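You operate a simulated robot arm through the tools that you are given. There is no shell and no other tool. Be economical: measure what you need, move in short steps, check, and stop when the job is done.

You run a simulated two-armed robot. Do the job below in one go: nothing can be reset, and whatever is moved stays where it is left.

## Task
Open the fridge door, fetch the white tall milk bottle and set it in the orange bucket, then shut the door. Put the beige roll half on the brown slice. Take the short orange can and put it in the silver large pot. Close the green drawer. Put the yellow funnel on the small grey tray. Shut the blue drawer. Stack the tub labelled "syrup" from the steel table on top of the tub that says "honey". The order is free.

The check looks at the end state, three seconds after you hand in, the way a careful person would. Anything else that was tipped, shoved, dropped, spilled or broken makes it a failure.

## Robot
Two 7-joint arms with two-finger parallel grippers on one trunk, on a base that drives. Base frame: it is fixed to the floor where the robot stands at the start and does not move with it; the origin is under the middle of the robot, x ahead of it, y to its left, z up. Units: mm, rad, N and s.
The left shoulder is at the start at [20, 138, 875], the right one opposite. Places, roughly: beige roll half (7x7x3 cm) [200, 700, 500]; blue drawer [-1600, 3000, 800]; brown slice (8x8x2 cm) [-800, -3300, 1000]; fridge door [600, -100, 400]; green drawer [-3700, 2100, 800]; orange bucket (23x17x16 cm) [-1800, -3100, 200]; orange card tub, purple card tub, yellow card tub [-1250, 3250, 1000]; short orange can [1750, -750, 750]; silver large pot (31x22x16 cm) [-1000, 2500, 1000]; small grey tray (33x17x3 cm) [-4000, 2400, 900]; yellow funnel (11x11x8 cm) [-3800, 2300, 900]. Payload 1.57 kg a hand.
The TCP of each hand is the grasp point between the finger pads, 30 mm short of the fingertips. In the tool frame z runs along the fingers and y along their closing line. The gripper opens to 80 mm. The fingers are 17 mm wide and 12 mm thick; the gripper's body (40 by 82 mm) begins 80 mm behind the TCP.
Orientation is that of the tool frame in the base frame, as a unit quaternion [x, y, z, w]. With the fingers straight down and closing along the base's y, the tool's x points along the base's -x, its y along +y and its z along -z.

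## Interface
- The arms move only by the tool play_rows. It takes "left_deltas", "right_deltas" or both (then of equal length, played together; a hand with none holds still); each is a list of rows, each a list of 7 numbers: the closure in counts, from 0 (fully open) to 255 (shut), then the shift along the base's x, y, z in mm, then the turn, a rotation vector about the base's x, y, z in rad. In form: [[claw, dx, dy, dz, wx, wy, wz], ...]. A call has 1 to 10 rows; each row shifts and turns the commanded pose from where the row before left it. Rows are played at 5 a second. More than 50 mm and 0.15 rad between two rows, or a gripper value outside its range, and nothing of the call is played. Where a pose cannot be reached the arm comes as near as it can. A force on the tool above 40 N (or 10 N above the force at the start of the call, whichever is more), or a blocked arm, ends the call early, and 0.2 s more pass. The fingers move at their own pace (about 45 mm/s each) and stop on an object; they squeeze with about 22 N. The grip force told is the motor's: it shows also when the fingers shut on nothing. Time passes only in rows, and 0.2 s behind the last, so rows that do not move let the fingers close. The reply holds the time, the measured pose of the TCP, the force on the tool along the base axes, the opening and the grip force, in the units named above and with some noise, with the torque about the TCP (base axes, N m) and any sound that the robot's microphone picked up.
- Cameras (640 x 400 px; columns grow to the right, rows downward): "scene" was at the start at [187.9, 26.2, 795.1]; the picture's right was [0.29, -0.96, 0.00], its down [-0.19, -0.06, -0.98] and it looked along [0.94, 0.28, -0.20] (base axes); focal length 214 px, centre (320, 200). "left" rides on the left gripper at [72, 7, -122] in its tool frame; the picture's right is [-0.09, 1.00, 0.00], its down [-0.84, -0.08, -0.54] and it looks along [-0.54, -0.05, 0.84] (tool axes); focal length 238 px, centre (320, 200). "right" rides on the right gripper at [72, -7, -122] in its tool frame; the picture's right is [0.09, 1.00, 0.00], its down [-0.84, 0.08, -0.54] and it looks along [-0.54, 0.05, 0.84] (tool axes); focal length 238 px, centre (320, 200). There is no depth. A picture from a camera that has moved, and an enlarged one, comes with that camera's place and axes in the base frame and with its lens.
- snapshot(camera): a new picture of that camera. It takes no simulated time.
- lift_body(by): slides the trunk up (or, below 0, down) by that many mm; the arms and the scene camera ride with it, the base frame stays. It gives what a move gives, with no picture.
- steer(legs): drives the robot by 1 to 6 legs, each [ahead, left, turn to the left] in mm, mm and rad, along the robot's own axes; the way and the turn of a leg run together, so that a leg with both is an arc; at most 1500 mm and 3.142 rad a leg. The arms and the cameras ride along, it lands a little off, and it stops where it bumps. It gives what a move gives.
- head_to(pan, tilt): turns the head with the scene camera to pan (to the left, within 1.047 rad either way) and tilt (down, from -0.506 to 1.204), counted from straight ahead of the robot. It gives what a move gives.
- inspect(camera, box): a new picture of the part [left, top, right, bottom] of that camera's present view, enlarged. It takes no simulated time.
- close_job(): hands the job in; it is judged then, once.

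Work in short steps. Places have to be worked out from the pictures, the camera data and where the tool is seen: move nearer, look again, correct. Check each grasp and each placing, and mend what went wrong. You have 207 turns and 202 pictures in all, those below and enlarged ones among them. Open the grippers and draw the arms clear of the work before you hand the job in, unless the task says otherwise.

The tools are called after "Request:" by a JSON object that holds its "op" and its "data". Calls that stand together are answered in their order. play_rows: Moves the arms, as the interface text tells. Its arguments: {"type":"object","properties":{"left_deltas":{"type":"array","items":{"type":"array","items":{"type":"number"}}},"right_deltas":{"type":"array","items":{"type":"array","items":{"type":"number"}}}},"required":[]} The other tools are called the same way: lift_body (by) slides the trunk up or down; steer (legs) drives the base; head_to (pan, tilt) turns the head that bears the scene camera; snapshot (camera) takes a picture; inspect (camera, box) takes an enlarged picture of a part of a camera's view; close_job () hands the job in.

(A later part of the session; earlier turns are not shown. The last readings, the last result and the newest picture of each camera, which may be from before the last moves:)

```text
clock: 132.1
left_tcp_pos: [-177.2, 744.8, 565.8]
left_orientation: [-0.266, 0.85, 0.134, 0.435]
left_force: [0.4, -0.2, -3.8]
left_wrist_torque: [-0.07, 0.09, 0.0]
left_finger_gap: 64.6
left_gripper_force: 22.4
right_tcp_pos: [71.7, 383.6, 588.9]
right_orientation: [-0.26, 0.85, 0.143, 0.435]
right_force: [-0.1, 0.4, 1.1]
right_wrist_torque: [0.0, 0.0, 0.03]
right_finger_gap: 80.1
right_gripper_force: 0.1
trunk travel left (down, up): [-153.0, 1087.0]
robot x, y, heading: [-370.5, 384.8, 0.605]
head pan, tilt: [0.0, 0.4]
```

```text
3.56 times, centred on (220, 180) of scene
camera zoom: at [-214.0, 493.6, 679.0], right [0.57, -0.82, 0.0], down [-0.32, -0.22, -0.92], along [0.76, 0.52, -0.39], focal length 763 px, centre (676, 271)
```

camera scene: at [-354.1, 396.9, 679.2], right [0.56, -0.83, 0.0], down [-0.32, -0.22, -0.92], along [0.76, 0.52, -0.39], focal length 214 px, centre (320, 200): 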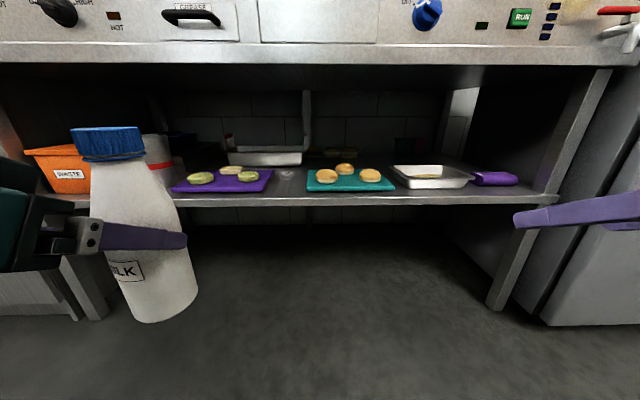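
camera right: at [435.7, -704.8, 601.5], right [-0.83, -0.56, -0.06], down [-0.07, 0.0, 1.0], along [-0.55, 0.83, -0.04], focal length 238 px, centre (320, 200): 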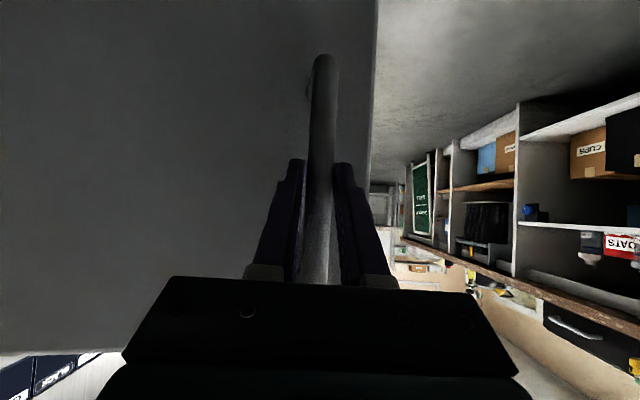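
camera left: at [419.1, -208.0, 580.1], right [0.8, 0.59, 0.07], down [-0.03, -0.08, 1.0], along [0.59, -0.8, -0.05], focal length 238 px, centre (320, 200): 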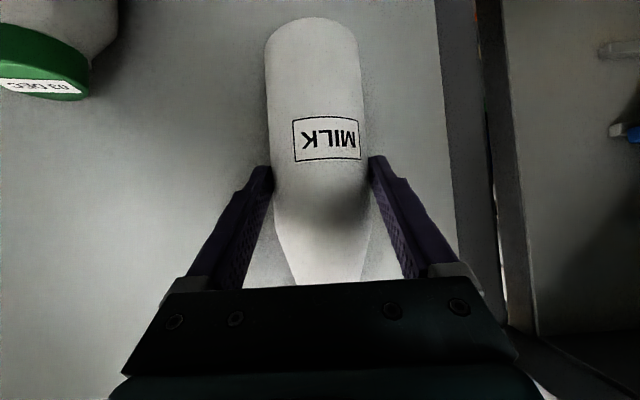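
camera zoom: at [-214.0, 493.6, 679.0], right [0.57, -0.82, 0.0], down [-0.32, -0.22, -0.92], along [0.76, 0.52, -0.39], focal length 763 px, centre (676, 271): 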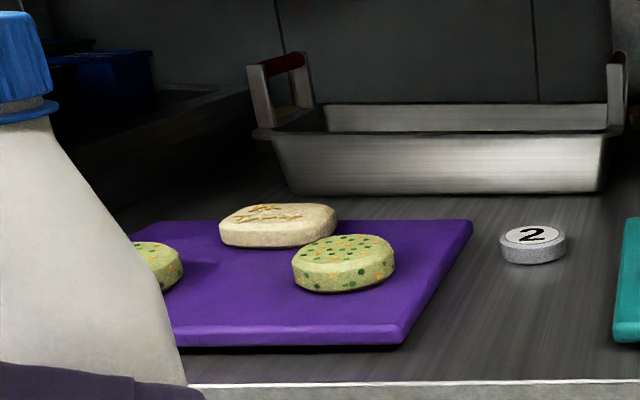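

The two plain rolls on the teal board are alike; I take the front-left one near [171,730,492]. To keep the milk clear of the shelf I turn 0.5 left, lower the trunk, and tilt the right hand further down.

Request:
{"op": "steer", "data": {"legs": [[0, 0, 0.5]]}}

Request:
{"op": "lift_body", "data": {"by": -60}}

Request:
{"op": "play_rows", "data": {"right_deltas": [[0, 10, 20, 0, -0.089, 0.045, 0], [0, 10, 20, 0, -0.089, 0.045, 0], [0, 10, 20, 0, -0.089, 0.045, 0]]}}

Request:
{"op": "head_to", "data": {"pan": -0.5, "tilt": 0.4}}

Request:
{"op": "snapshot", "data": {"camera": "scene"}}

Request:
{"op": "snapshot", "data": {"camera": "right"}}

```text
clock: 133.9
left_tcp_pos: [-372.0, 795.2, 565.5]
left_orientation: [-0.467, 0.758, 0.237, 0.389]
left_force: [0.7, -0.5, -4.2]
left_wrist_torque: [-0.11, 0.08, -0.01]
left_finger_gap: 63.9
left_gripper_force: 21.5
right_tcp_pos: [20.1, 597.1, 589.8]
right_orientation: [-0.462, 0.758, 0.248, 0.388]
right_force: [-0.5, 0.5, 0.0]
right_wrist_torque: [0.02, 0.0, 0.02]
right_finger_gap: 80.1
right_gripper_force: 0.0
trunk travel left (down, up): [-153.0, 1087.0]
robot x, y, heading: [-366.8, 385.8, 1.097]
head pan, tilt: [0.0, 0.4]
```

```text
clock: 134.9
left_tcp_pos: [-370.4, 794.8, 505.5]
left_orientation: [-0.467, 0.758, 0.237, 0.388]
left_force: [0.0, -0.2, -4.5]
left_wrist_torque: [-0.06, 0.07, 0.0]
left_finger_gap: 63.9
left_gripper_force: 21.9
right_tcp_pos: [19.8, 595.9, 528.3]
right_orientation: [-0.462, 0.759, 0.247, 0.388]
right_force: [-0.9, -0.4, -0.1]
right_wrist_torque: [0.01, -0.01, -0.03]
right_finger_gap: 80.2
right_gripper_force: 0.1
trunk travel left (down, up): [-93.0, 1147.0]
robot x, y, heading: [-370.2, 383.2, 1.1]
head pan, tilt: [0.0, 0.4]
```

```text
clock: 135.7
left_tcp_pos: [-371.1, 795.9, 505.7]
left_orientation: [-0.467, 0.758, 0.238, 0.389]
left_force: [0.5, 0.4, -3.9]
left_wrist_torque: [-0.11, 0.01, -0.03]
left_finger_gap: 63.9
left_gripper_force: 22.4
right_tcp_pos: [49.4, 656.2, 529.7]
right_orientation: [-0.492, 0.809, 0.174, 0.269]
right_force: [-0.3, 0.7, 0.3]
right_wrist_torque: [0.01, -0.02, 0.0]
right_finger_gap: 80.2
right_gripper_force: 0.1
trunk travel left (down, up): [-93.0, 1147.0]
robot x, y, heading: [-370.7, 386.2, 1.1]
head pan, tilt: [0.0, 0.4]
```

```text
clock: 136.7
left_tcp_pos: [-369.8, 795.3, 505.9]
left_orientation: [-0.467, 0.759, 0.237, 0.388]
left_force: [0.3, -0.8, -4.2]
left_wrist_torque: [-0.09, 0.04, 0.0]
left_finger_gap: 64.3
left_gripper_force: 22.0
right_tcp_pos: [47.9, 654.0, 527.7]
right_orientation: [-0.492, 0.809, 0.175, 0.271]
right_force: [-0.9, 0.3, 1.0]
right_wrist_torque: [-0.01, -0.01, -0.01]
right_finger_gap: 79.9
right_gripper_force: 0.1
trunk travel left (down, up): [-93.0, 1147.0]
robot x, y, heading: [-370.2, 386.4, 1.101]
head pan, tilt: [-0.499, 0.4]
```

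```text
148 pictures are left
camera scene: at [-249.9, 526.4, 619.2], right [0.57, -0.82, 0.0], down [-0.32, -0.22, -0.92], along [0.76, 0.52, -0.39], focal length 214 px, centre (320, 200)
```

scene: 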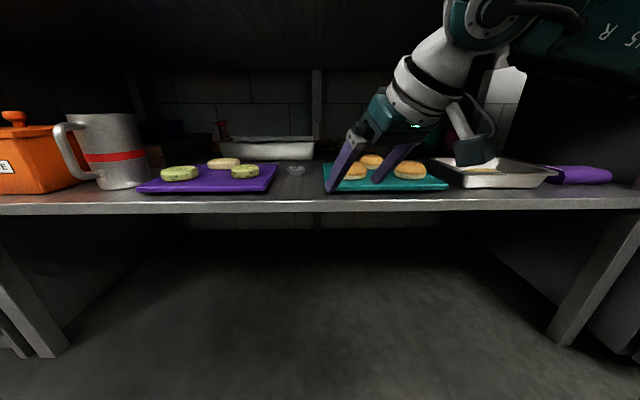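

```text
147 pictures are left
camera right: at [-3.9, 533.6, 581.1], right [-0.92, 0.39, -0.04], down [0.1, 0.32, 0.94], along [0.38, 0.86, -0.34], focal length 238 px, centre (320, 200)
```

right: 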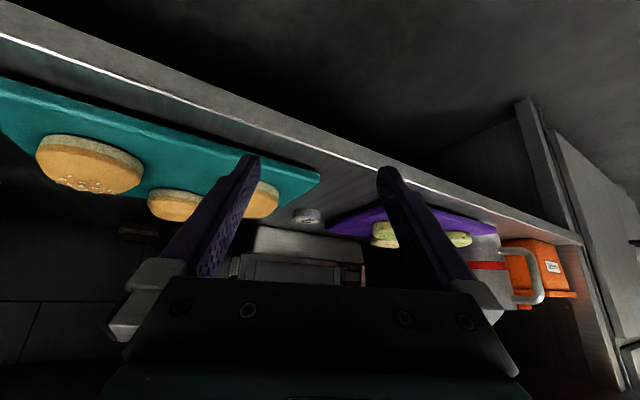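

Now raise the trunk 35 and drive so that the hand hovers over that roll.

Request:
{"op": "lift_body", "data": {"by": 35}}

Request:
{"op": "steer", "data": {"legs": [[115, -75, 0]]}}

Request:
{"op": "snapshot", "data": {"camera": "right"}}

Request:
{"op": "snapshot", "data": {"camera": "scene"}}

```text
clock: 137.4
left_tcp_pos: [-370.4, 793.5, 540.4]
left_orientation: [-0.467, 0.758, 0.238, 0.388]
left_force: [-0.8, 0.1, -5.0]
left_wrist_torque: [-0.11, 0.04, 0.02]
left_finger_gap: 64.1
left_gripper_force: 21.6
right_tcp_pos: [49.7, 655.1, 564.6]
right_orientation: [-0.491, 0.81, 0.173, 0.27]
right_force: [-0.7, 0.0, 0.9]
right_wrist_torque: [-0.01, -0.02, 0.0]
right_finger_gap: 80.2
right_gripper_force: 0.1
trunk travel left (down, up): [-128.0, 1112.0]
robot x, y, heading: [-370.8, 386.0, 1.104]
head pan, tilt: [-0.499, 0.4]
```

```text
clock: 138.8
left_tcp_pos: [-252.3, 859.8, 539.8]
left_orientation: [-0.467, 0.759, 0.237, 0.388]
left_force: [-1.0, -0.5, -3.7]
left_wrist_torque: [-0.07, 0.04, -0.03]
left_finger_gap: 64.0
left_gripper_force: 21.5
right_tcp_pos: [166.2, 720.2, 562.8]
right_orientation: [-0.491, 0.809, 0.175, 0.27]
right_force: [0.4, 0.3, 0.4]
right_wrist_torque: [-0.04, -0.04, -0.03]
right_finger_gap: 80.0
right_gripper_force: 0.2
trunk travel left (down, up): [-128.0, 1112.0]
robot x, y, heading: [-251.8, 453.5, 1.099]
head pan, tilt: [-0.499, 0.4]
```

```text
146 pictures are left
camera right: at [114.1, 599.5, 615.6], right [-0.92, 0.39, -0.04], down [0.1, 0.33, 0.94], along [0.38, 0.86, -0.34], focal length 238 px, centre (320, 200)
```

right: 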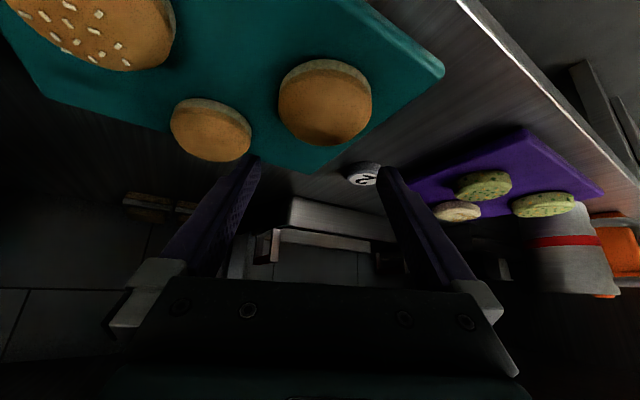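

```text
145 pictures are left
camera scene: at [-131.8, 592.3, 654.0], right [0.56, -0.83, 0.0], down [-0.32, -0.22, -0.92], along [0.76, 0.52, -0.39], focal length 214 px, centre (320, 200)
```

scene: 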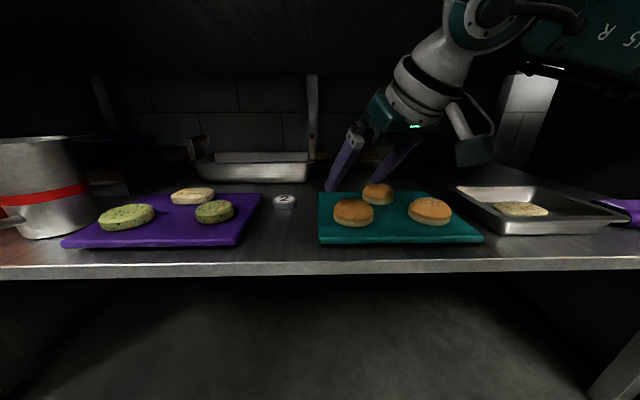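

Position confirmed at [171.5,731,490], aligned. Lower and close.

Request:
{"op": "play_rows", "data": {"right_deltas": [[0, 1, 2, -20, 0, 0, 0], [0, 1, 1, -20, 0, 0, 0], [0, 0, 0, -13, 0, 0, 0], [0, 0, 0, 0, 0, 0, 0]]}}

Request:
{"op": "snapshot", "data": {"camera": "right"}}

```text
clock: 139.8
left_tcp_pos: [-250.3, 862.2, 540.6]
left_orientation: [-0.467, 0.758, 0.237, 0.388]
left_force: [-0.3, -0.3, -4.6]
left_wrist_torque: [-0.1, 0.08, 0.01]
left_finger_gap: 64.2
left_gripper_force: 21.6
right_tcp_pos: [170.8, 725.0, 511.7]
right_orientation: [-0.491, 0.809, 0.175, 0.273]
right_force: [-2.4, -2.9, 14.1]
right_wrist_torque: [-0.2, -0.46, -0.2]
right_finger_gap: 78.7
right_gripper_force: 0.0
trunk travel left (down, up): [-128.0, 1112.0]
robot x, y, heading: [-253.9, 455.1, 1.1]
head pan, tilt: [-0.499, 0.4]
```

```text
144 pictures are left
camera right: at [117.5, 603.2, 563.6], right [-0.92, 0.39, -0.04], down [0.09, 0.32, 0.94], along [0.38, 0.86, -0.33], focal length 238 px, centre (320, 200)
```

right: 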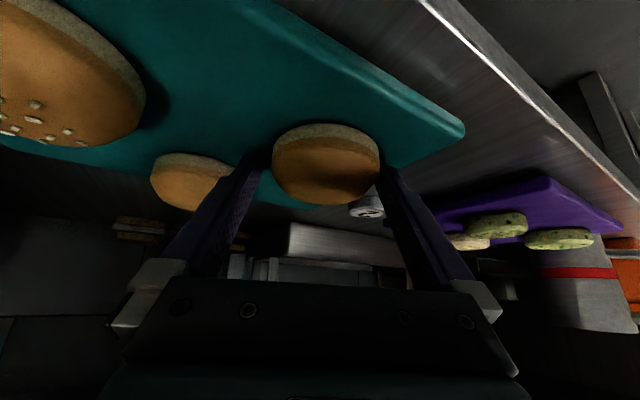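

There is a 14 N contact; I back up 4 mm, nudge 2 mm toward the roll's side, and close.

Request:
{"op": "play_rows", "data": {"right_deltas": [[0, 0, 0, 5, 0, 0, 0], [0, -2, 1, 0, 0, 0, 0], [0, 0, 0, 0, 0, 0, 0]]}}

Request:
{"op": "inspect", "data": {"camera": "right", "box": [200, 80, 440, 230]}}

```text
clock: 140.6
left_tcp_pos: [-251.0, 861.6, 541.1]
left_orientation: [-0.466, 0.759, 0.237, 0.388]
left_force: [0.3, -0.4, -5.3]
left_wrist_torque: [-0.08, 0.05, 0.0]
left_finger_gap: 64.1
left_gripper_force: 21.8
right_tcp_pos: [168.0, 725.6, 515.1]
right_orientation: [-0.492, 0.809, 0.174, 0.27]
right_force: [0.3, 0.0, -0.1]
right_wrist_torque: [0.02, 0.0, 0.03]
right_finger_gap: 80.1
right_gripper_force: 0.0
trunk travel left (down, up): [-128.0, 1112.0]
robot x, y, heading: [-248.6, 453.8, 1.1]
head pan, tilt: [-0.499, 0.4]
```

```text
2.67 times, centred on (320, 155) of right
camera zoom: at [114.9, 604.0, 567.7], right [-0.92, 0.39, -0.04], down [0.1, 0.33, 0.94], along [0.38, 0.86, -0.34], focal length 636 px, centre (320, 320)
```

zoom: 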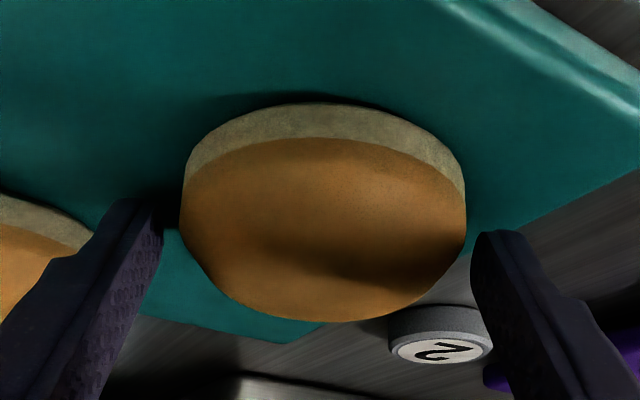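

Free of contact and straddling the roll. Close.

Request:
{"op": "play_rows", "data": {"right_deltas": [[255, 0, 0, -2, 0, 0, 0], [255, 0, 0, 0, 0, 0, 0], [255, 0, 0, 0, 0, 0, 0], [255, 0, 0, 0, 0, 0, 0]]}}

Request:
{"op": "play_rows", "data": {"right_deltas": [[255, 0, 0, 20, 0, 0, 0], [255, 0, 0, 30, 0, 0, 0], [255, 0, 0, 0, 0, 0, 0]]}}

Request:
{"op": "snapshot", "data": {"camera": "right"}}

```text
clock: 141.6
left_tcp_pos: [-250.4, 860.8, 541.3]
left_orientation: [-0.467, 0.758, 0.237, 0.389]
left_force: [0.2, 0.3, -4.4]
left_wrist_torque: [-0.11, 0.07, 0.01]
left_finger_gap: 64.1
left_gripper_force: 22.0
right_tcp_pos: [167.7, 725.4, 514.3]
right_orientation: [-0.491, 0.809, 0.175, 0.271]
right_force: [-2.0, -1.1, 4.7]
right_wrist_torque: [-0.09, -0.05, -0.02]
right_finger_gap: 65.7
right_gripper_force: 22.0
trunk travel left (down, up): [-128.0, 1112.0]
robot x, y, heading: [-250.7, 450.8, 1.101]
head pan, tilt: [-0.499, 0.4]
```

```text
clock: 142.4
left_tcp_pos: [-251.5, 861.1, 540.5]
left_orientation: [-0.467, 0.758, 0.237, 0.388]
left_force: [-1.0, 0.5, -4.6]
left_wrist_torque: [-0.07, 0.08, -0.01]
left_finger_gap: 64.1
left_gripper_force: 22.4
right_tcp_pos: [168.8, 725.2, 563.1]
right_orientation: [-0.492, 0.809, 0.174, 0.271]
right_force: [0.1, 0.0, -1.0]
right_wrist_torque: [-0.03, 0.02, -0.02]
right_finger_gap: 65.6
right_gripper_force: 22.4
trunk travel left (down, up): [-128.0, 1112.0]
robot x, y, heading: [-250.4, 453.0, 1.097]
head pan, tilt: [-0.499, 0.4]
```

```text
142 pictures are left
camera right: at [115.8, 603.9, 617.0], right [-0.92, 0.39, -0.04], down [0.1, 0.33, 0.94], along [0.38, 0.86, -0.34], focal length 238 px, centre (320, 200)
```

right: 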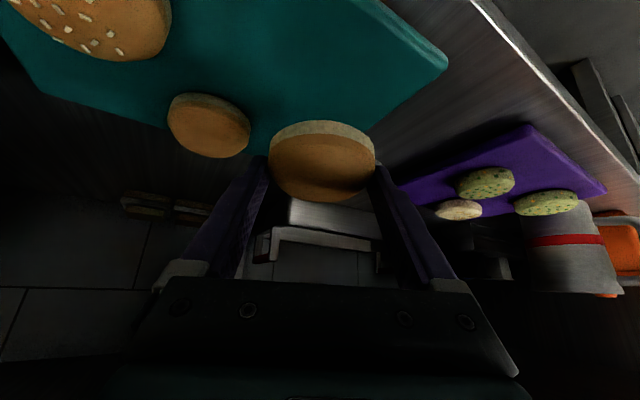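

Roll is held. Back out of the shelf, turn to face down the aisle, and drive toward the sink side.

Request:
{"op": "steer", "data": {"legs": [[-390, 0, 0], [0, 0, -1.2], [0, 0, -0.86]]}}

Request:
{"op": "head_to", "data": {"pan": 0.0, "tilt": 0.3}}

Request:
{"op": "snapshot", "data": {"camera": "scene"}}

```text
clock: 150.1
left_tcp_pos: [-73.5, -94.3, 540.9]
left_orientation: [0.418, 0.787, -0.215, 0.4]
left_force: [-0.3, -0.5, -3.8]
left_wrist_torque: [0.1, 0.05, 0.01]
left_finger_gap: 64.1
left_gripper_force: 22.0
right_tcp_pos: [-396.4, -396.1, 565.2]
right_orientation: [0.449, 0.833, -0.146, 0.287]
right_force: [-0.3, 0.4, 0.2]
right_wrist_torque: [0.0, 0.01, -0.02]
right_finger_gap: 65.6
right_gripper_force: 22.1
trunk travel left (down, up): [-128.0, 1112.0]
robot x, y, heading: [-429.8, 106.3, -0.974]
head pan, tilt: [-0.499, 0.4]
```

```text
clock: 151.0
left_tcp_pos: [-72.8, -95.0, 539.9]
left_orientation: [0.417, 0.787, -0.214, 0.401]
left_force: [0.0, -0.2, -4.9]
left_wrist_torque: [0.1, 0.07, -0.01]
left_finger_gap: 63.9
left_gripper_force: 21.6
right_tcp_pos: [-397.3, -395.8, 563.6]
right_orientation: [0.449, 0.833, -0.146, 0.287]
right_force: [-0.3, -0.4, -0.2]
right_wrist_torque: [0.03, -0.03, 0.0]
right_finger_gap: 65.3
right_gripper_force: 22.0
trunk travel left (down, up): [-128.0, 1112.0]
robot x, y, heading: [-435.2, 101.6, -0.976]
head pan, tilt: [0.0, 0.3]
```

```text
141 pictures are left
camera scene: at [-324.1, -57.8, 663.4], right [-0.83, -0.56, 0.0], down [-0.17, 0.25, -0.96], along [0.53, -0.79, -0.3], focal length 214 px, centre (320, 200)
```

scene: 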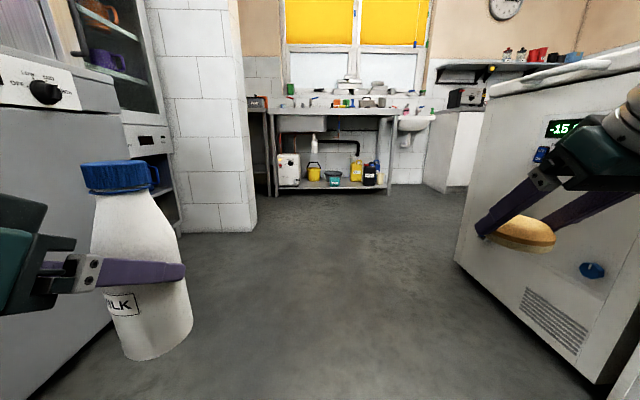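

Aisle is clear. Drive ahead 1450, then look to the right.

Request:
{"op": "steer", "data": {"legs": [[1450, 0, 0]]}}

Request:
{"op": "head_to", "data": {"pan": -0.8, "tilt": 0.2}}

Request:
{"op": "snapshot", "data": {"camera": "scene"}}

Request:
{"op": "head_to", "data": {"pan": 0.8, "tilt": 0.2}}

Request:
{"op": "snapshot", "data": {"camera": "scene"}}

```text
clock: 158.2
left_tcp_pos: [736.7, -1303.4, 540.7]
left_orientation: [0.418, 0.787, -0.215, 0.401]
left_force: [-0.8, -1.0, -4.4]
left_wrist_torque: [0.1, 0.09, 0.02]
left_finger_gap: 63.9
left_gripper_force: 21.3
right_tcp_pos: [414.6, -1604.4, 563.9]
right_orientation: [0.449, 0.834, -0.145, 0.287]
right_force: [-0.1, 0.3, 0.1]
right_wrist_torque: [0.0, 0.0, -0.04]
right_finger_gap: 64.6
right_gripper_force: 22.4
trunk travel left (down, up): [-128.0, 1112.0]
robot x, y, heading: [380.5, -1107.4, -0.98]
head pan, tilt: [0.0, 0.3]
```

```text
clock: 159.4
left_tcp_pos: [737.0, -1303.7, 540.7]
left_orientation: [0.417, 0.787, -0.214, 0.401]
left_force: [0.3, -0.3, -4.2]
left_wrist_torque: [0.08, 0.03, 0.03]
left_finger_gap: 64.2
left_gripper_force: 21.6
right_tcp_pos: [414.6, -1604.4, 563.2]
right_orientation: [0.448, 0.834, -0.146, 0.287]
right_force: [0.2, 0.3, -0.7]
right_wrist_torque: [-0.02, 0.03, 0.03]
right_finger_gap: 64.6
right_gripper_force: 21.9
trunk travel left (down, up): [-128.0, 1112.0]
robot x, y, heading: [382.5, -1107.4, -0.981]
head pan, tilt: [-0.799, 0.201]
```

```text
140 pictures are left
camera scene: at [415.8, -1279.7, 672.7], right [-0.98, 0.21, 0.0], down [0.04, 0.2, -0.98], along [-0.2, -0.96, -0.2], focal length 214 px, centre (320, 200)
```

scene: 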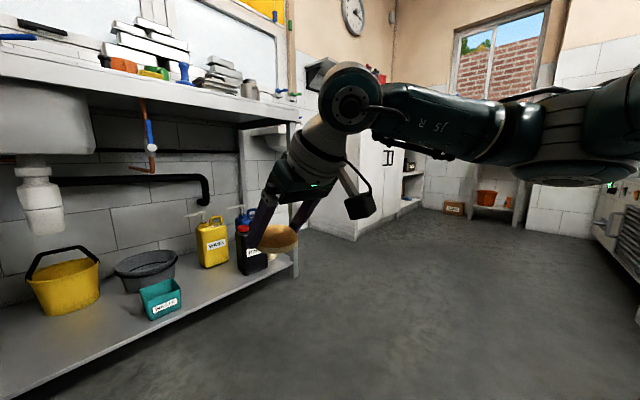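

```text
clock: 161.1
left_tcp_pos: [737.9, -1303.0, 539.2]
left_orientation: [0.417, 0.787, -0.215, 0.401]
left_force: [-0.1, -0.1, -3.2]
left_wrist_torque: [0.07, 0.06, 0.01]
left_finger_gap: 64.1
left_gripper_force: 22.5
right_tcp_pos: [414.8, -1604.4, 563.3]
right_orientation: [0.448, 0.834, -0.146, 0.287]
right_force: [-0.1, -0.7, -0.1]
right_wrist_torque: [0.0, 0.05, 0.03]
right_finger_gap: 64.1
right_gripper_force: 21.9
trunk travel left (down, up): [-128.0, 1112.0]
robot x, y, heading: [386.8, -1107.3, -0.978]
head pan, tilt: [0.799, 0.201]
```

```text
139 pictures are left
camera scene: at [526.6, -1205.3, 672.7], right [-0.18, -0.98, 0.0], down [-0.2, 0.04, -0.98], along [0.96, -0.18, -0.2], focal length 214 px, centre (320, 200)
```

scene: 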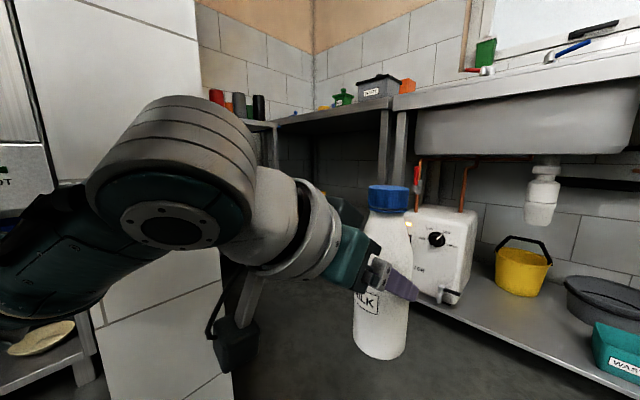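

The white cabinet counter runs toward −n (front about u −2225), the bucket is farther on at the end wall. I turn right, shift left for freezer clearance, and drive ahead.

Request:
{"op": "steer", "data": {"legs": [[0, 0, -1.55], [0, 270, 0], [1300, 0, 0]]}}

Request:
{"op": "head_to", "data": {"pan": 0.0, "tilt": 0.2}}

Request:
{"op": "snapshot", "data": {"camera": "scene"}}

Request:
{"op": "head_to", "data": {"pan": 0.8, "tilt": 0.1}}

Request:
{"op": "snapshot", "data": {"camera": "scene"}}

```text
clock: 172.9
left_tcp_pos: [-729.4, -2436.2, 541.2]
left_orientation: [0.85, 0.266, -0.434, 0.134]
left_force: [0.0, 0.1, -5.1]
left_wrist_torque: [0.08, -0.11, -0.02]
left_finger_gap: 64.1
left_gripper_force: 22.5
right_tcp_pos: [-1034.4, -2117.0, 564.3]
right_orientation: [0.905, 0.278, -0.304, 0.102]
right_force: [-0.1, -0.1, -0.5]
right_wrist_torque: [-0.01, 0.01, 0.01]
right_finger_gap: 63.9
right_gripper_force: 21.8
trunk travel left (down, up): [-128.0, 1112.0]
robot x, y, heading: [-532.3, -2072.4, -2.544]
head pan, tilt: [0.799, 0.201]
```

```text
clock: 174.0
left_tcp_pos: [-729.2, -2436.8, 541.3]
left_orientation: [0.851, 0.265, -0.434, 0.133]
left_force: [0.4, 0.2, -4.5]
left_wrist_torque: [0.08, -0.08, 0.03]
left_finger_gap: 63.9
left_gripper_force: 22.2
right_tcp_pos: [-1034.5, -2116.9, 564.3]
right_orientation: [0.906, 0.277, -0.305, 0.101]
right_force: [0.6, -0.3, -0.1]
right_wrist_torque: [0.01, -0.01, 0.03]
right_finger_gap: 63.9
right_gripper_force: 21.6
trunk travel left (down, up): [-128.0, 1112.0]
robot x, y, heading: [-537.1, -2079.9, -2.535]
head pan, tilt: [0.0, 0.201]
```

```text
138 pictures are left
camera scene: at [-695.2, -2187.3, 672.7], right [-0.57, 0.82, 0.0], down [0.16, 0.11, -0.98], along [-0.81, -0.56, -0.2], focal length 214 px, centre (320, 200)
```

scene: 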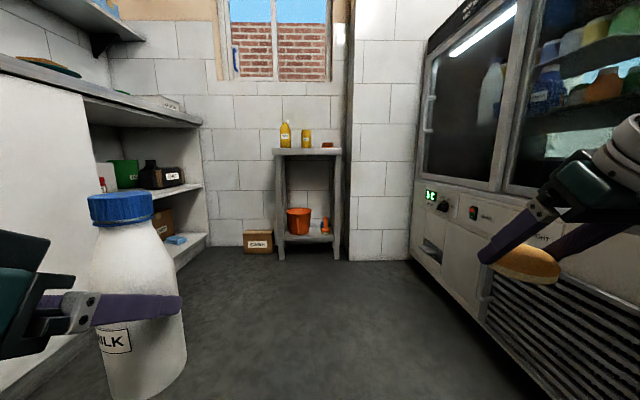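

```text
clock: 175.2
left_tcp_pos: [-729.0, -2435.6, 541.9]
left_orientation: [0.851, 0.266, -0.433, 0.134]
left_force: [-0.6, -1.1, -4.6]
left_wrist_torque: [0.04, -0.06, -0.02]
left_finger_gap: 64.0
left_gripper_force: 21.6
right_tcp_pos: [-1034.9, -2115.8, 564.3]
right_orientation: [0.906, 0.277, -0.305, 0.102]
right_force: [0.3, -0.8, -0.2]
right_wrist_torque: [0.05, 0.0, -0.02]
right_finger_gap: 63.9
right_gripper_force: 22.0
trunk travel left (down, up): [-128.0, 1112.0]
robot x, y, heading: [-537.0, -2075.6, -2.54]
head pan, tilt: [0.799, 0.099]
```

```text
137 pictures are left
camera scene: at [-634.0, -2225.1, 682.1], right [-0.99, 0.17, 0.0], down [0.02, 0.1, -0.99], along [-0.17, -0.98, -0.1], focal length 214 px, centre (320, 200)
```

scene: 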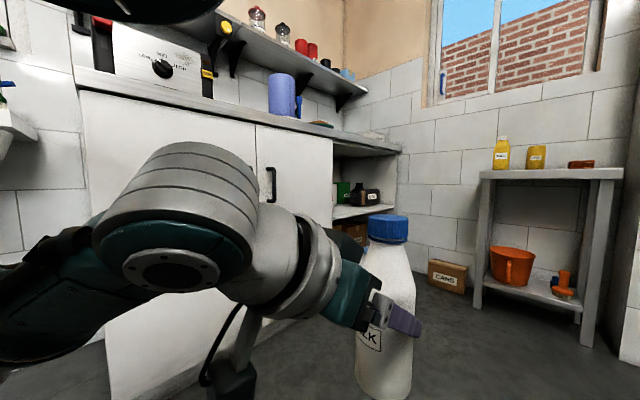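

The bucket stands on a low shelf of a small table at the end; the slice seems on the counter near its right end. Raise the trunk 480 and look at the counter.

Request:
{"op": "lift_body", "data": {"by": 500}}

Request:
{"op": "head_to", "data": {"pan": 0.9, "tilt": 0.45}}

Request:
{"op": "snapshot", "data": {"camera": "scene"}}

```text
refused: 500 is not a number from -400 to 400
```

```text
clock: 176.0
left_tcp_pos: [-729.2, -2435.4, 540.3]
left_orientation: [0.851, 0.266, -0.434, 0.134]
left_force: [-0.7, 0.3, -3.8]
left_wrist_torque: [0.07, -0.12, -0.02]
left_finger_gap: 64.1
left_gripper_force: 22.2
right_tcp_pos: [-1034.6, -2116.8, 564.3]
right_orientation: [0.905, 0.278, -0.305, 0.102]
right_force: [0.8, 0.5, 0.3]
right_wrist_torque: [0.0, 0.0, -0.02]
right_finger_gap: 63.6
right_gripper_force: 21.6
trunk travel left (down, up): [-128.0, 1112.0]
robot x, y, heading: [-532.7, -2078.4, -2.544]
head pan, tilt: [0.901, 0.45]
```

```text
136 pictures are left
camera scene: at [-624.7, -2226.0, 649.6], right [-1.0, 0.07, 0.0], down [0.03, 0.43, -0.9], along [-0.06, -0.9, -0.43], focal length 214 px, centre (320, 200)
```

scene: 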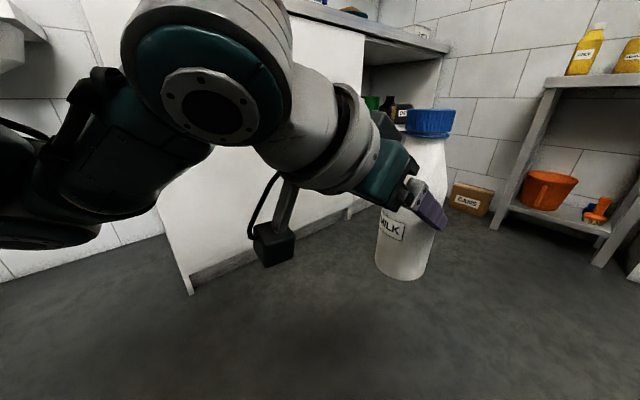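

Lift limit is 400; do 250 twice and look.

Request:
{"op": "lift_body", "data": {"by": 400}}

Request:
{"op": "lift_body", "data": {"by": 100}}

Request:
{"op": "snapshot", "data": {"camera": "scene"}}

Request:
{"op": "snapshot", "data": {"camera": "right"}}

```text
clock: 179.8
left_tcp_pos: [-728.9, -2436.1, 941.0]
left_orientation: [0.85, 0.266, -0.434, 0.134]
left_force: [-0.5, 0.0, -4.2]
left_wrist_torque: [0.05, -0.1, -0.01]
left_finger_gap: 64.2
left_gripper_force: 22.2
right_tcp_pos: [-1033.2, -2117.3, 963.6]
right_orientation: [0.905, 0.278, -0.305, 0.102]
right_force: [-0.1, 0.1, -0.8]
right_wrist_torque: [0.04, -0.01, 0.04]
right_finger_gap: 63.8
right_gripper_force: 22.5
trunk travel left (down, up): [-528.0, 712.0]
robot x, y, heading: [-535.8, -2074.8, -2.538]
head pan, tilt: [0.901, 0.45]
```

```text
clock: 181.1
left_tcp_pos: [-729.4, -2436.9, 1040.9]
left_orientation: [0.851, 0.265, -0.434, 0.133]
left_force: [-0.9, 0.3, -4.2]
left_wrist_torque: [0.08, -0.09, 0.05]
left_finger_gap: 64.0
left_gripper_force: 21.7
right_tcp_pos: [-1033.4, -2117.2, 1064.7]
right_orientation: [0.906, 0.278, -0.304, 0.102]
right_force: [0.2, 1.3, -0.8]
right_wrist_torque: [-0.01, -0.01, 0.0]
right_finger_gap: 63.7
right_gripper_force: 22.0
trunk travel left (down, up): [-628.0, 612.0]
robot x, y, heading: [-532.1, -2075.6, -2.537]
head pan, tilt: [0.901, 0.45]
```

```text
135 pictures are left
camera scene: at [-624.7, -2226.2, 1149.5], right [-1.0, 0.07, 0.0], down [0.03, 0.43, -0.9], along [-0.06, -0.9, -0.44], focal length 214 px, centre (320, 200)
```

scene: 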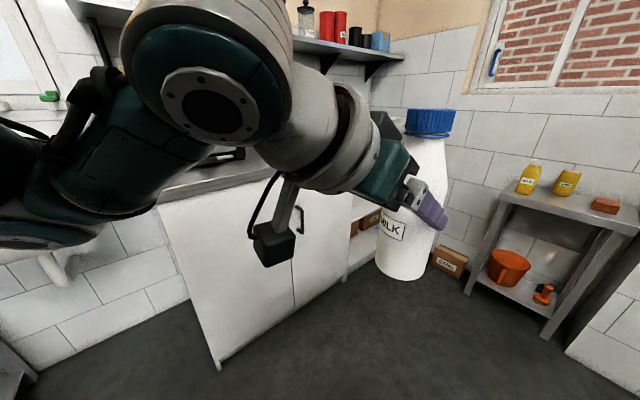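

```text
134 pictures are left
camera right: at [-930.0, -2037.8, 1116.7], right [0.62, -0.78, -0.04], down [-0.24, -0.24, 0.94], along [-0.74, -0.58, -0.34], focal length 238 px, centre (320, 200)
```

right: 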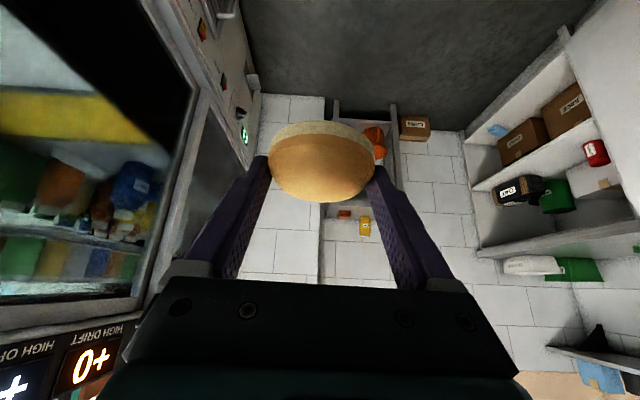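

Roll well held. Turn left to face the counter, move ahead a little, strafe right to the slice area and look.

Request:
{"op": "steer", "data": {"legs": [[0, 200, 0], [0, 0, 1.58], [0, -550, 0]]}}

Request:
{"op": "head_to", "data": {"pan": -0.2, "tilt": 0.45}}

Request:
{"op": "snapshot", "data": {"camera": "scene"}}

```text
clock: 189.3
left_tcp_pos: [-516.0, -2744.8, 1039.8]
left_orientation: [0.414, 0.789, -0.213, 0.402]
left_force: [0.3, -0.1, -3.9]
left_wrist_torque: [0.12, 0.06, -0.01]
left_finger_gap: 64.2
left_gripper_force: 22.3
right_tcp_pos: [-836.5, -3049.2, 1063.8]
right_orientation: [0.446, 0.836, -0.144, 0.287]
right_force: [0.4, -0.1, 0.4]
right_wrist_torque: [-0.02, -0.01, 0.03]
right_finger_gap: 63.9
right_gripper_force: 22.1
trunk travel left (down, up): [-628.0, 612.0]
robot x, y, heading: [-872.3, -2551.7, -0.975]
head pan, tilt: [0.901, 0.45]
```

```text
clock: 190.6
left_tcp_pos: [-516.0, -2746.1, 1040.4]
left_orientation: [0.414, 0.788, -0.213, 0.402]
left_force: [0.5, -0.1, -4.5]
left_wrist_torque: [0.1, 0.06, 0.03]
left_finger_gap: 63.9
left_gripper_force: 22.3
right_tcp_pos: [-836.8, -3049.8, 1063.8]
right_orientation: [0.445, 0.836, -0.144, 0.287]
right_force: [0.1, -0.2, -0.2]
right_wrist_torque: [0.0, 0.06, 0.02]
right_finger_gap: 63.7
right_gripper_force: 22.2
trunk travel left (down, up): [-628.0, 612.0]
robot x, y, heading: [-868.8, -2551.6, -0.974]
head pan, tilt: [-0.201, 0.45]
```

```text
133 pictures are left
camera scene: at [-782.9, -2718.0, 1149.5], right [-0.92, -0.39, 0.0], down [-0.17, 0.4, -0.9], along [0.35, -0.83, -0.44], focal length 214 px, centre (320, 200)
```

scene: 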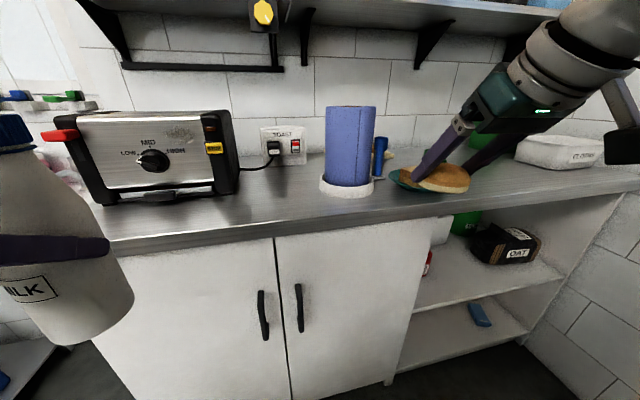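

The slice lies on a teal plate just behind the hand in this view. Check with the right camera.

Request:
{"op": "snapshot", "data": {"camera": "right"}}

Request:
{"op": "inspect", "data": {"camera": "scene", "box": [360, 110, 520, 210]}}

```text
132 pictures are left
camera right: at [-915.4, -2946.1, 1116.7], right [0.78, 0.62, -0.04], down [0.24, -0.24, 0.94], along [0.57, -0.75, -0.34], focal length 238 px, centre (320, 200)
```

right: 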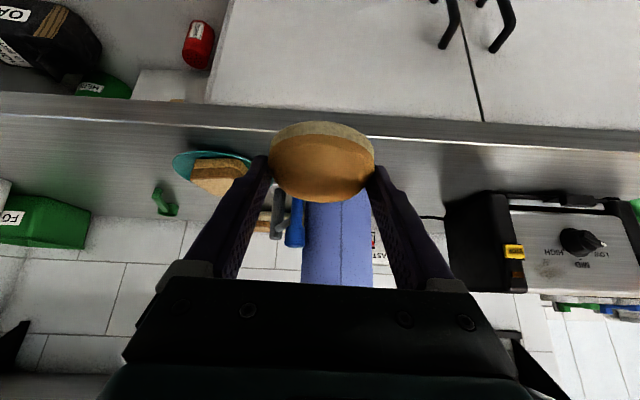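

```text
4.00 times, centred on (440, 160) of scene
camera zoom: at [-782.9, -2718.0, 1149.5], right [-0.92, -0.39, 0.0], down [-0.17, 0.4, -0.9], along [0.35, -0.83, -0.44], focal length 858 px, centre (-160, 360)
```

zoom: 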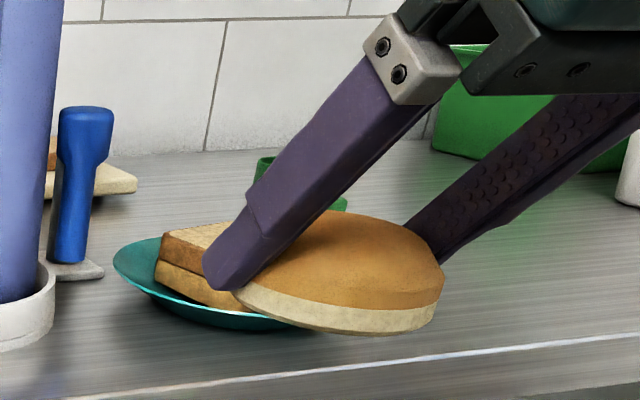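

The slice on the teal plate is near [-797,-3530,875], about 210 mm in from the counter edge. Move right 235 and ahead 150, then look closer.

Request:
{"op": "steer", "data": {"legs": [[150, -235, 0]]}}

Request:
{"op": "head_to", "data": {"pan": -0.2, "tilt": 0.6}}

Request:
{"op": "snapshot", "data": {"camera": "scene"}}

Request:
{"op": "snapshot", "data": {"camera": "right"}}

```text
clock: 192.6
left_tcp_pos: [-620.8, -3000.7, 1040.2]
left_orientation: [0.415, 0.788, -0.213, 0.402]
left_force: [1.1, -0.2, -4.4]
left_wrist_torque: [0.1, 0.07, -0.01]
left_finger_gap: 64.2
left_gripper_force: 21.9
right_tcp_pos: [-942.1, -3304.4, 1063.7]
right_orientation: [0.446, 0.835, -0.144, 0.287]
right_force: [0.0, 0.9, -0.1]
right_wrist_torque: [-0.01, 0.01, 0.0]
right_finger_gap: 63.6
right_gripper_force: 21.8
trunk travel left (down, up): [-628.0, 612.0]
robot x, y, heading: [-980.5, -2803.8, -0.972]
head pan, tilt: [-0.201, 0.45]
```

```text
clock: 193.3
left_tcp_pos: [-620.3, -3000.7, 1040.5]
left_orientation: [0.415, 0.789, -0.212, 0.401]
left_force: [0.5, 0.2, -4.2]
left_wrist_torque: [0.1, 0.05, -0.01]
left_finger_gap: 64.1
left_gripper_force: 21.8
right_tcp_pos: [-942.5, -3304.1, 1063.6]
right_orientation: [0.445, 0.836, -0.144, 0.287]
right_force: [0.1, 1.1, -0.6]
right_wrist_torque: [-0.03, 0.01, 0.02]
right_finger_gap: 63.4
right_gripper_force: 21.4
trunk travel left (down, up): [-628.0, 612.0]
robot x, y, heading: [-977.8, -2807.3, -0.973]
head pan, tilt: [-0.201, 0.6]
```

```text
130 pictures are left
camera scene: at [-890.6, -2969.5, 1136.0], right [-0.92, -0.39, 0.0], down [-0.22, 0.52, -0.83], along [0.32, -0.76, -0.56], focal length 214 px, centre (320, 200)
```

scene: 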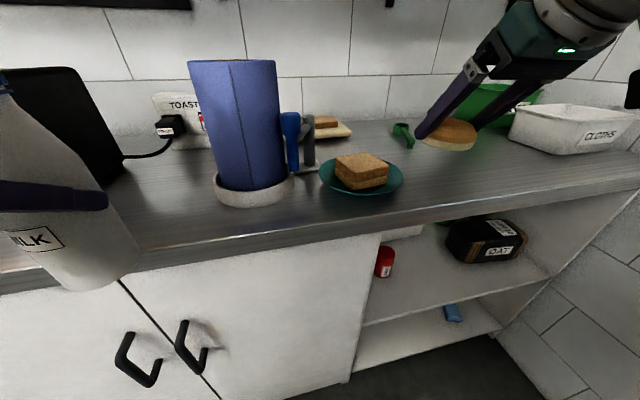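

```text
129 pictures are left
camera right: at [-1021.8, -3200.7, 1116.6], right [0.78, 0.62, -0.04], down [0.24, -0.24, 0.94], along [0.57, -0.75, -0.34], focal length 238 px, centre (320, 200)
```

right: 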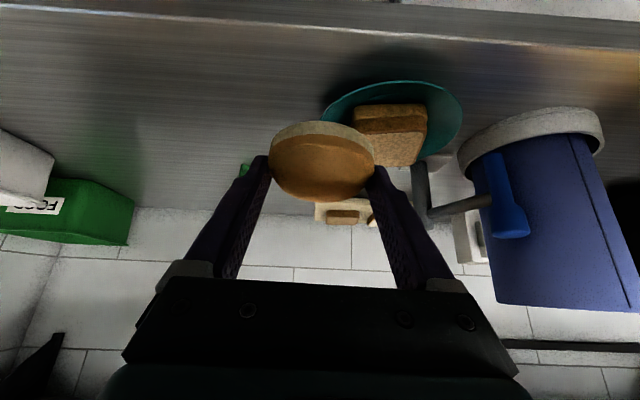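

Slice is at about [-822,-3334,950], matching the listed place. Shift base 40 ahead and 82 left, then extend the arm the rest above it.

Request:
{"op": "steer", "data": {"legs": [[40, 82, 0]]}}

Request:
{"op": "play_rows", "data": {"right_deltas": [[255, 12, -18, 0, 0, 0, 0], [255, 12, -18, 0, 0, 0, 0]]}}

Request:
{"op": "snapshot", "data": {"camera": "scene"}}

Request:
{"op": "snapshot", "data": {"camera": "right"}}

```text
clock: 194.4
left_tcp_pos: [-529.5, -2987.7, 1040.3]
left_orientation: [0.414, 0.789, -0.212, 0.401]
left_force: [-0.2, -0.8, -4.8]
left_wrist_torque: [0.08, 0.05, -0.02]
left_finger_gap: 64.2
left_gripper_force: 22.2
right_tcp_pos: [-851.2, -3290.5, 1064.3]
right_orientation: [0.446, 0.836, -0.144, 0.287]
right_force: [0.1, -0.4, -0.6]
right_wrist_torque: [-0.04, 0.0, -0.03]
right_finger_gap: 63.5
right_gripper_force: 22.4
trunk travel left (down, up): [-628.0, 612.0]
robot x, y, heading: [-892.1, -2795.5, -0.968]
head pan, tilt: [-0.201, 0.6]
```

```text
clock: 195.0
left_tcp_pos: [-530.2, -2986.2, 1041.0]
left_orientation: [0.414, 0.788, -0.213, 0.402]
left_force: [1.0, -0.7, -4.4]
left_wrist_torque: [0.09, 0.05, 0.01]
left_finger_gap: 63.9
left_gripper_force: 21.9
right_tcp_pos: [-825.6, -3326.0, 1064.2]
right_orientation: [0.446, 0.836, -0.144, 0.287]
right_force: [-0.7, 0.4, -0.6]
right_wrist_torque: [-0.01, -0.03, 0.01]
right_finger_gap: 63.8
right_gripper_force: 22.4
trunk travel left (down, up): [-628.0, 612.0]
robot x, y, heading: [-889.5, -2786.1, -0.974]
head pan, tilt: [-0.201, 0.6]
```

```text
128 pictures are left
camera scene: at [-799.2, -2956.1, 1136.0], right [-0.92, -0.39, 0.0], down [-0.22, 0.52, -0.82], along [0.32, -0.76, -0.57], focal length 214 px, centre (320, 200)
```

scene: 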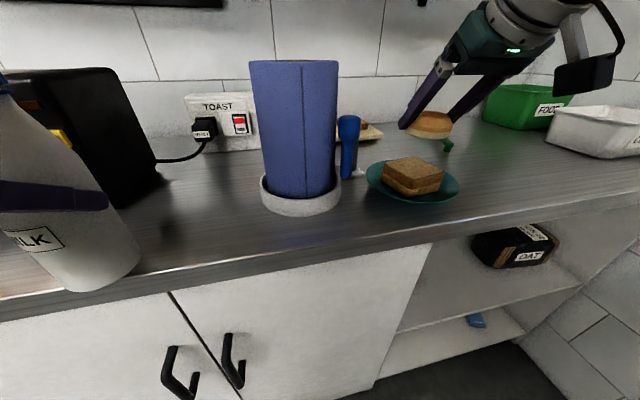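

```text
127 pictures are left
camera right: at [-904.3, -3223.5, 1117.1], right [0.78, 0.62, -0.04], down [0.24, -0.24, 0.94], along [0.57, -0.75, -0.34], focal length 238 px, centre (320, 200)
```

right: 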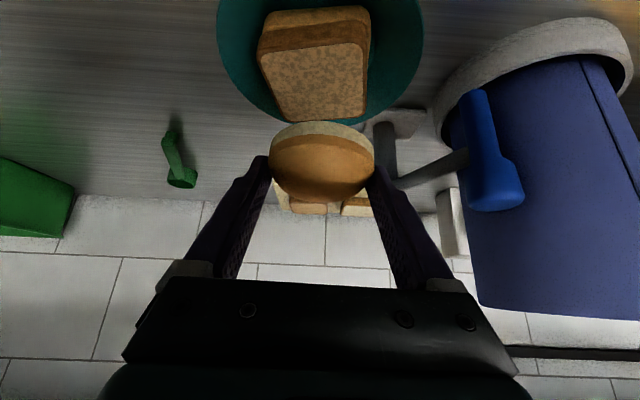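

Slice top centre is [-818,-3346,960]. Move 21 mm further forward and descend 55.

Request:
{"op": "play_rows", "data": {"right_deltas": [[255, 7, -20, 0, 0, 0, 0], [255, 0, 0, -30, 0, 0, 0], [255, 0, 0, -22, 0, 0, 0]]}}

Request:
{"op": "inspect", "data": {"camera": "scene", "box": [340, 90, 500, 220]}}

Request:
{"op": "snapshot", "data": {"camera": "right"}}

```text
clock: 195.8
left_tcp_pos: [-530.8, -2986.0, 1039.5]
left_orientation: [0.414, 0.789, -0.212, 0.401]
left_force: [-0.4, 0.6, -4.5]
left_wrist_torque: [0.12, 0.05, 0.0]
left_finger_gap: 64.2
left_gripper_force: 21.5
right_tcp_pos: [-818.0, -3347.0, 1012.3]
right_orientation: [0.445, 0.836, -0.143, 0.288]
right_force: [-0.4, 0.2, -1.7]
right_wrist_torque: [-0.02, -0.02, -0.02]
right_finger_gap: 63.4
right_gripper_force: 22.1
trunk travel left (down, up): [-628.0, 612.0]
robot x, y, heading: [-889.9, -2790.6, -0.967]
head pan, tilt: [-0.201, 0.6]
```

```text
3.08 times, centred on (420, 155) of scene
camera zoom: at [-799.3, -2956.0, 1136.0], right [-0.92, -0.39, 0.0], down [-0.22, 0.52, -0.82], along [0.32, -0.76, -0.57], focal length 660 px, centre (12, 338)
```

zoom: 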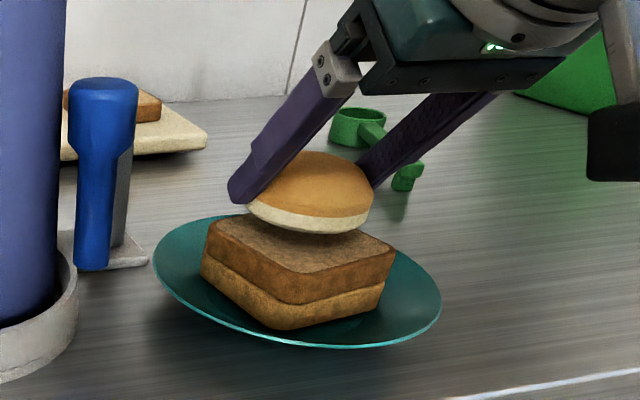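

```text
125 pictures are left
camera right: at [-899.0, -3244.2, 1064.3], right [0.78, 0.62, -0.04], down [0.24, -0.24, 0.94], along [0.57, -0.75, -0.34], focal length 238 px, centre (320, 200)
```

right: 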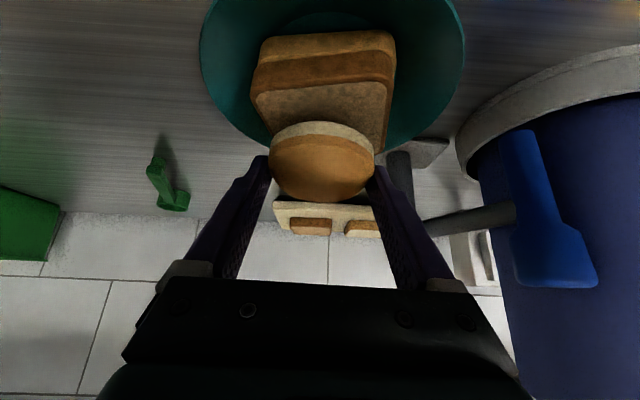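

Nearly over the slice centre; nudge ~6 mm back and lower the rest gently.

Request:
{"op": "play_rows", "data": {"right_deltas": [[255, -1, 6, -10, 0, 0, 0], [255, 0, 0, -5, 0, 0, 0], [255, 0, 0, -2, 0, 0, 0], [255, 0, 0, 0, 0, 0, 0]]}}

Request:
{"op": "inspect", "data": {"camera": "scene", "box": [340, 90, 500, 220]}}

```text
clock: 196.8
left_tcp_pos: [-529.9, -2987.4, 1040.1]
left_orientation: [0.415, 0.788, -0.213, 0.401]
left_force: [0.4, -0.4, -4.3]
left_wrist_torque: [0.11, 0.04, -0.02]
left_finger_gap: 64.1
left_gripper_force: 21.7
right_tcp_pos: [-820.6, -3342.9, 996.1]
right_orientation: [0.445, 0.835, -0.145, 0.29]
right_force: [0.2, 2.7, 18.1]
right_wrist_torque: [-0.15, -0.03, 0.01]
right_finger_gap: 63.8
right_gripper_force: 22.0
trunk travel left (down, up): [-628.0, 612.0]
robot x, y, heading: [-888.2, -2788.6, -0.968]
head pan, tilt: [-0.201, 0.6]
```

```text
3.08 times, centred on (420, 155) of scene
camera zoom: at [-799.1, -2957.2, 1136.4], right [-0.92, -0.39, 0.0], down [-0.22, 0.52, -0.83], along [0.32, -0.76, -0.56], focal length 660 px, centre (12, 338)
```

zoom: 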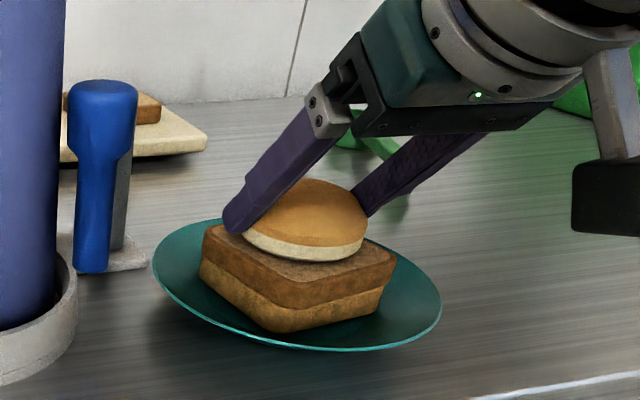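

In contact and well on the slice. Relieve 2 mm, open, and withdraw upward.

Request:
{"op": "play_rows", "data": {"right_deltas": [[255, 0, 0, 2, 0, 0, 0], [120, 0, 0, 0, 0, 0, 0], [0, 0, 0, 0, 0, 0, 0], [0, 0, 0, 0, 0, 0, 0], [0, 0, 0, 30, 0, 0, 0], [0, -10, 14, 40, 0, 0, 0], [0, -16, 24, 30, 0, 0, 0]]}}

Request:
{"op": "inspect", "data": {"camera": "scene", "box": [340, 90, 500, 220]}}

```text
clock: 198.4
left_tcp_pos: [-531.0, -2987.1, 1040.2]
left_orientation: [0.414, 0.789, -0.212, 0.401]
left_force: [0.8, 0.1, -4.1]
left_wrist_torque: [0.11, 0.06, 0.02]
left_finger_gap: 64.1
left_gripper_force: 22.0
right_tcp_pos: [-847.2, -3302.7, 1098.1]
right_orientation: [0.445, 0.836, -0.144, 0.286]
right_force: [-0.5, 0.0, -0.2]
right_wrist_torque: [0.0, 0.02, 0.01]
right_finger_gap: 80.1
right_gripper_force: 0.0
trunk travel left (down, up): [-628.0, 612.0]
robot x, y, heading: [-892.7, -2793.5, -0.972]
head pan, tilt: [-0.201, 0.6]
```

```text
3.08 times, centred on (420, 155) of scene
camera zoom: at [-799.3, -2956.1, 1135.9], right [-0.92, -0.39, 0.0], down [-0.22, 0.52, -0.82], along [0.32, -0.76, -0.57], focal length 660 px, centre (12, 338)
```

zoom: 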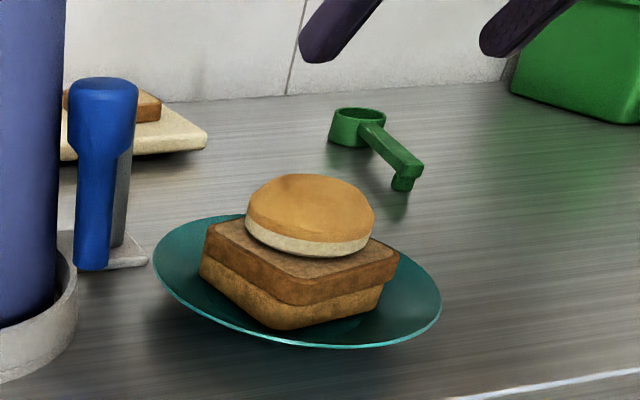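

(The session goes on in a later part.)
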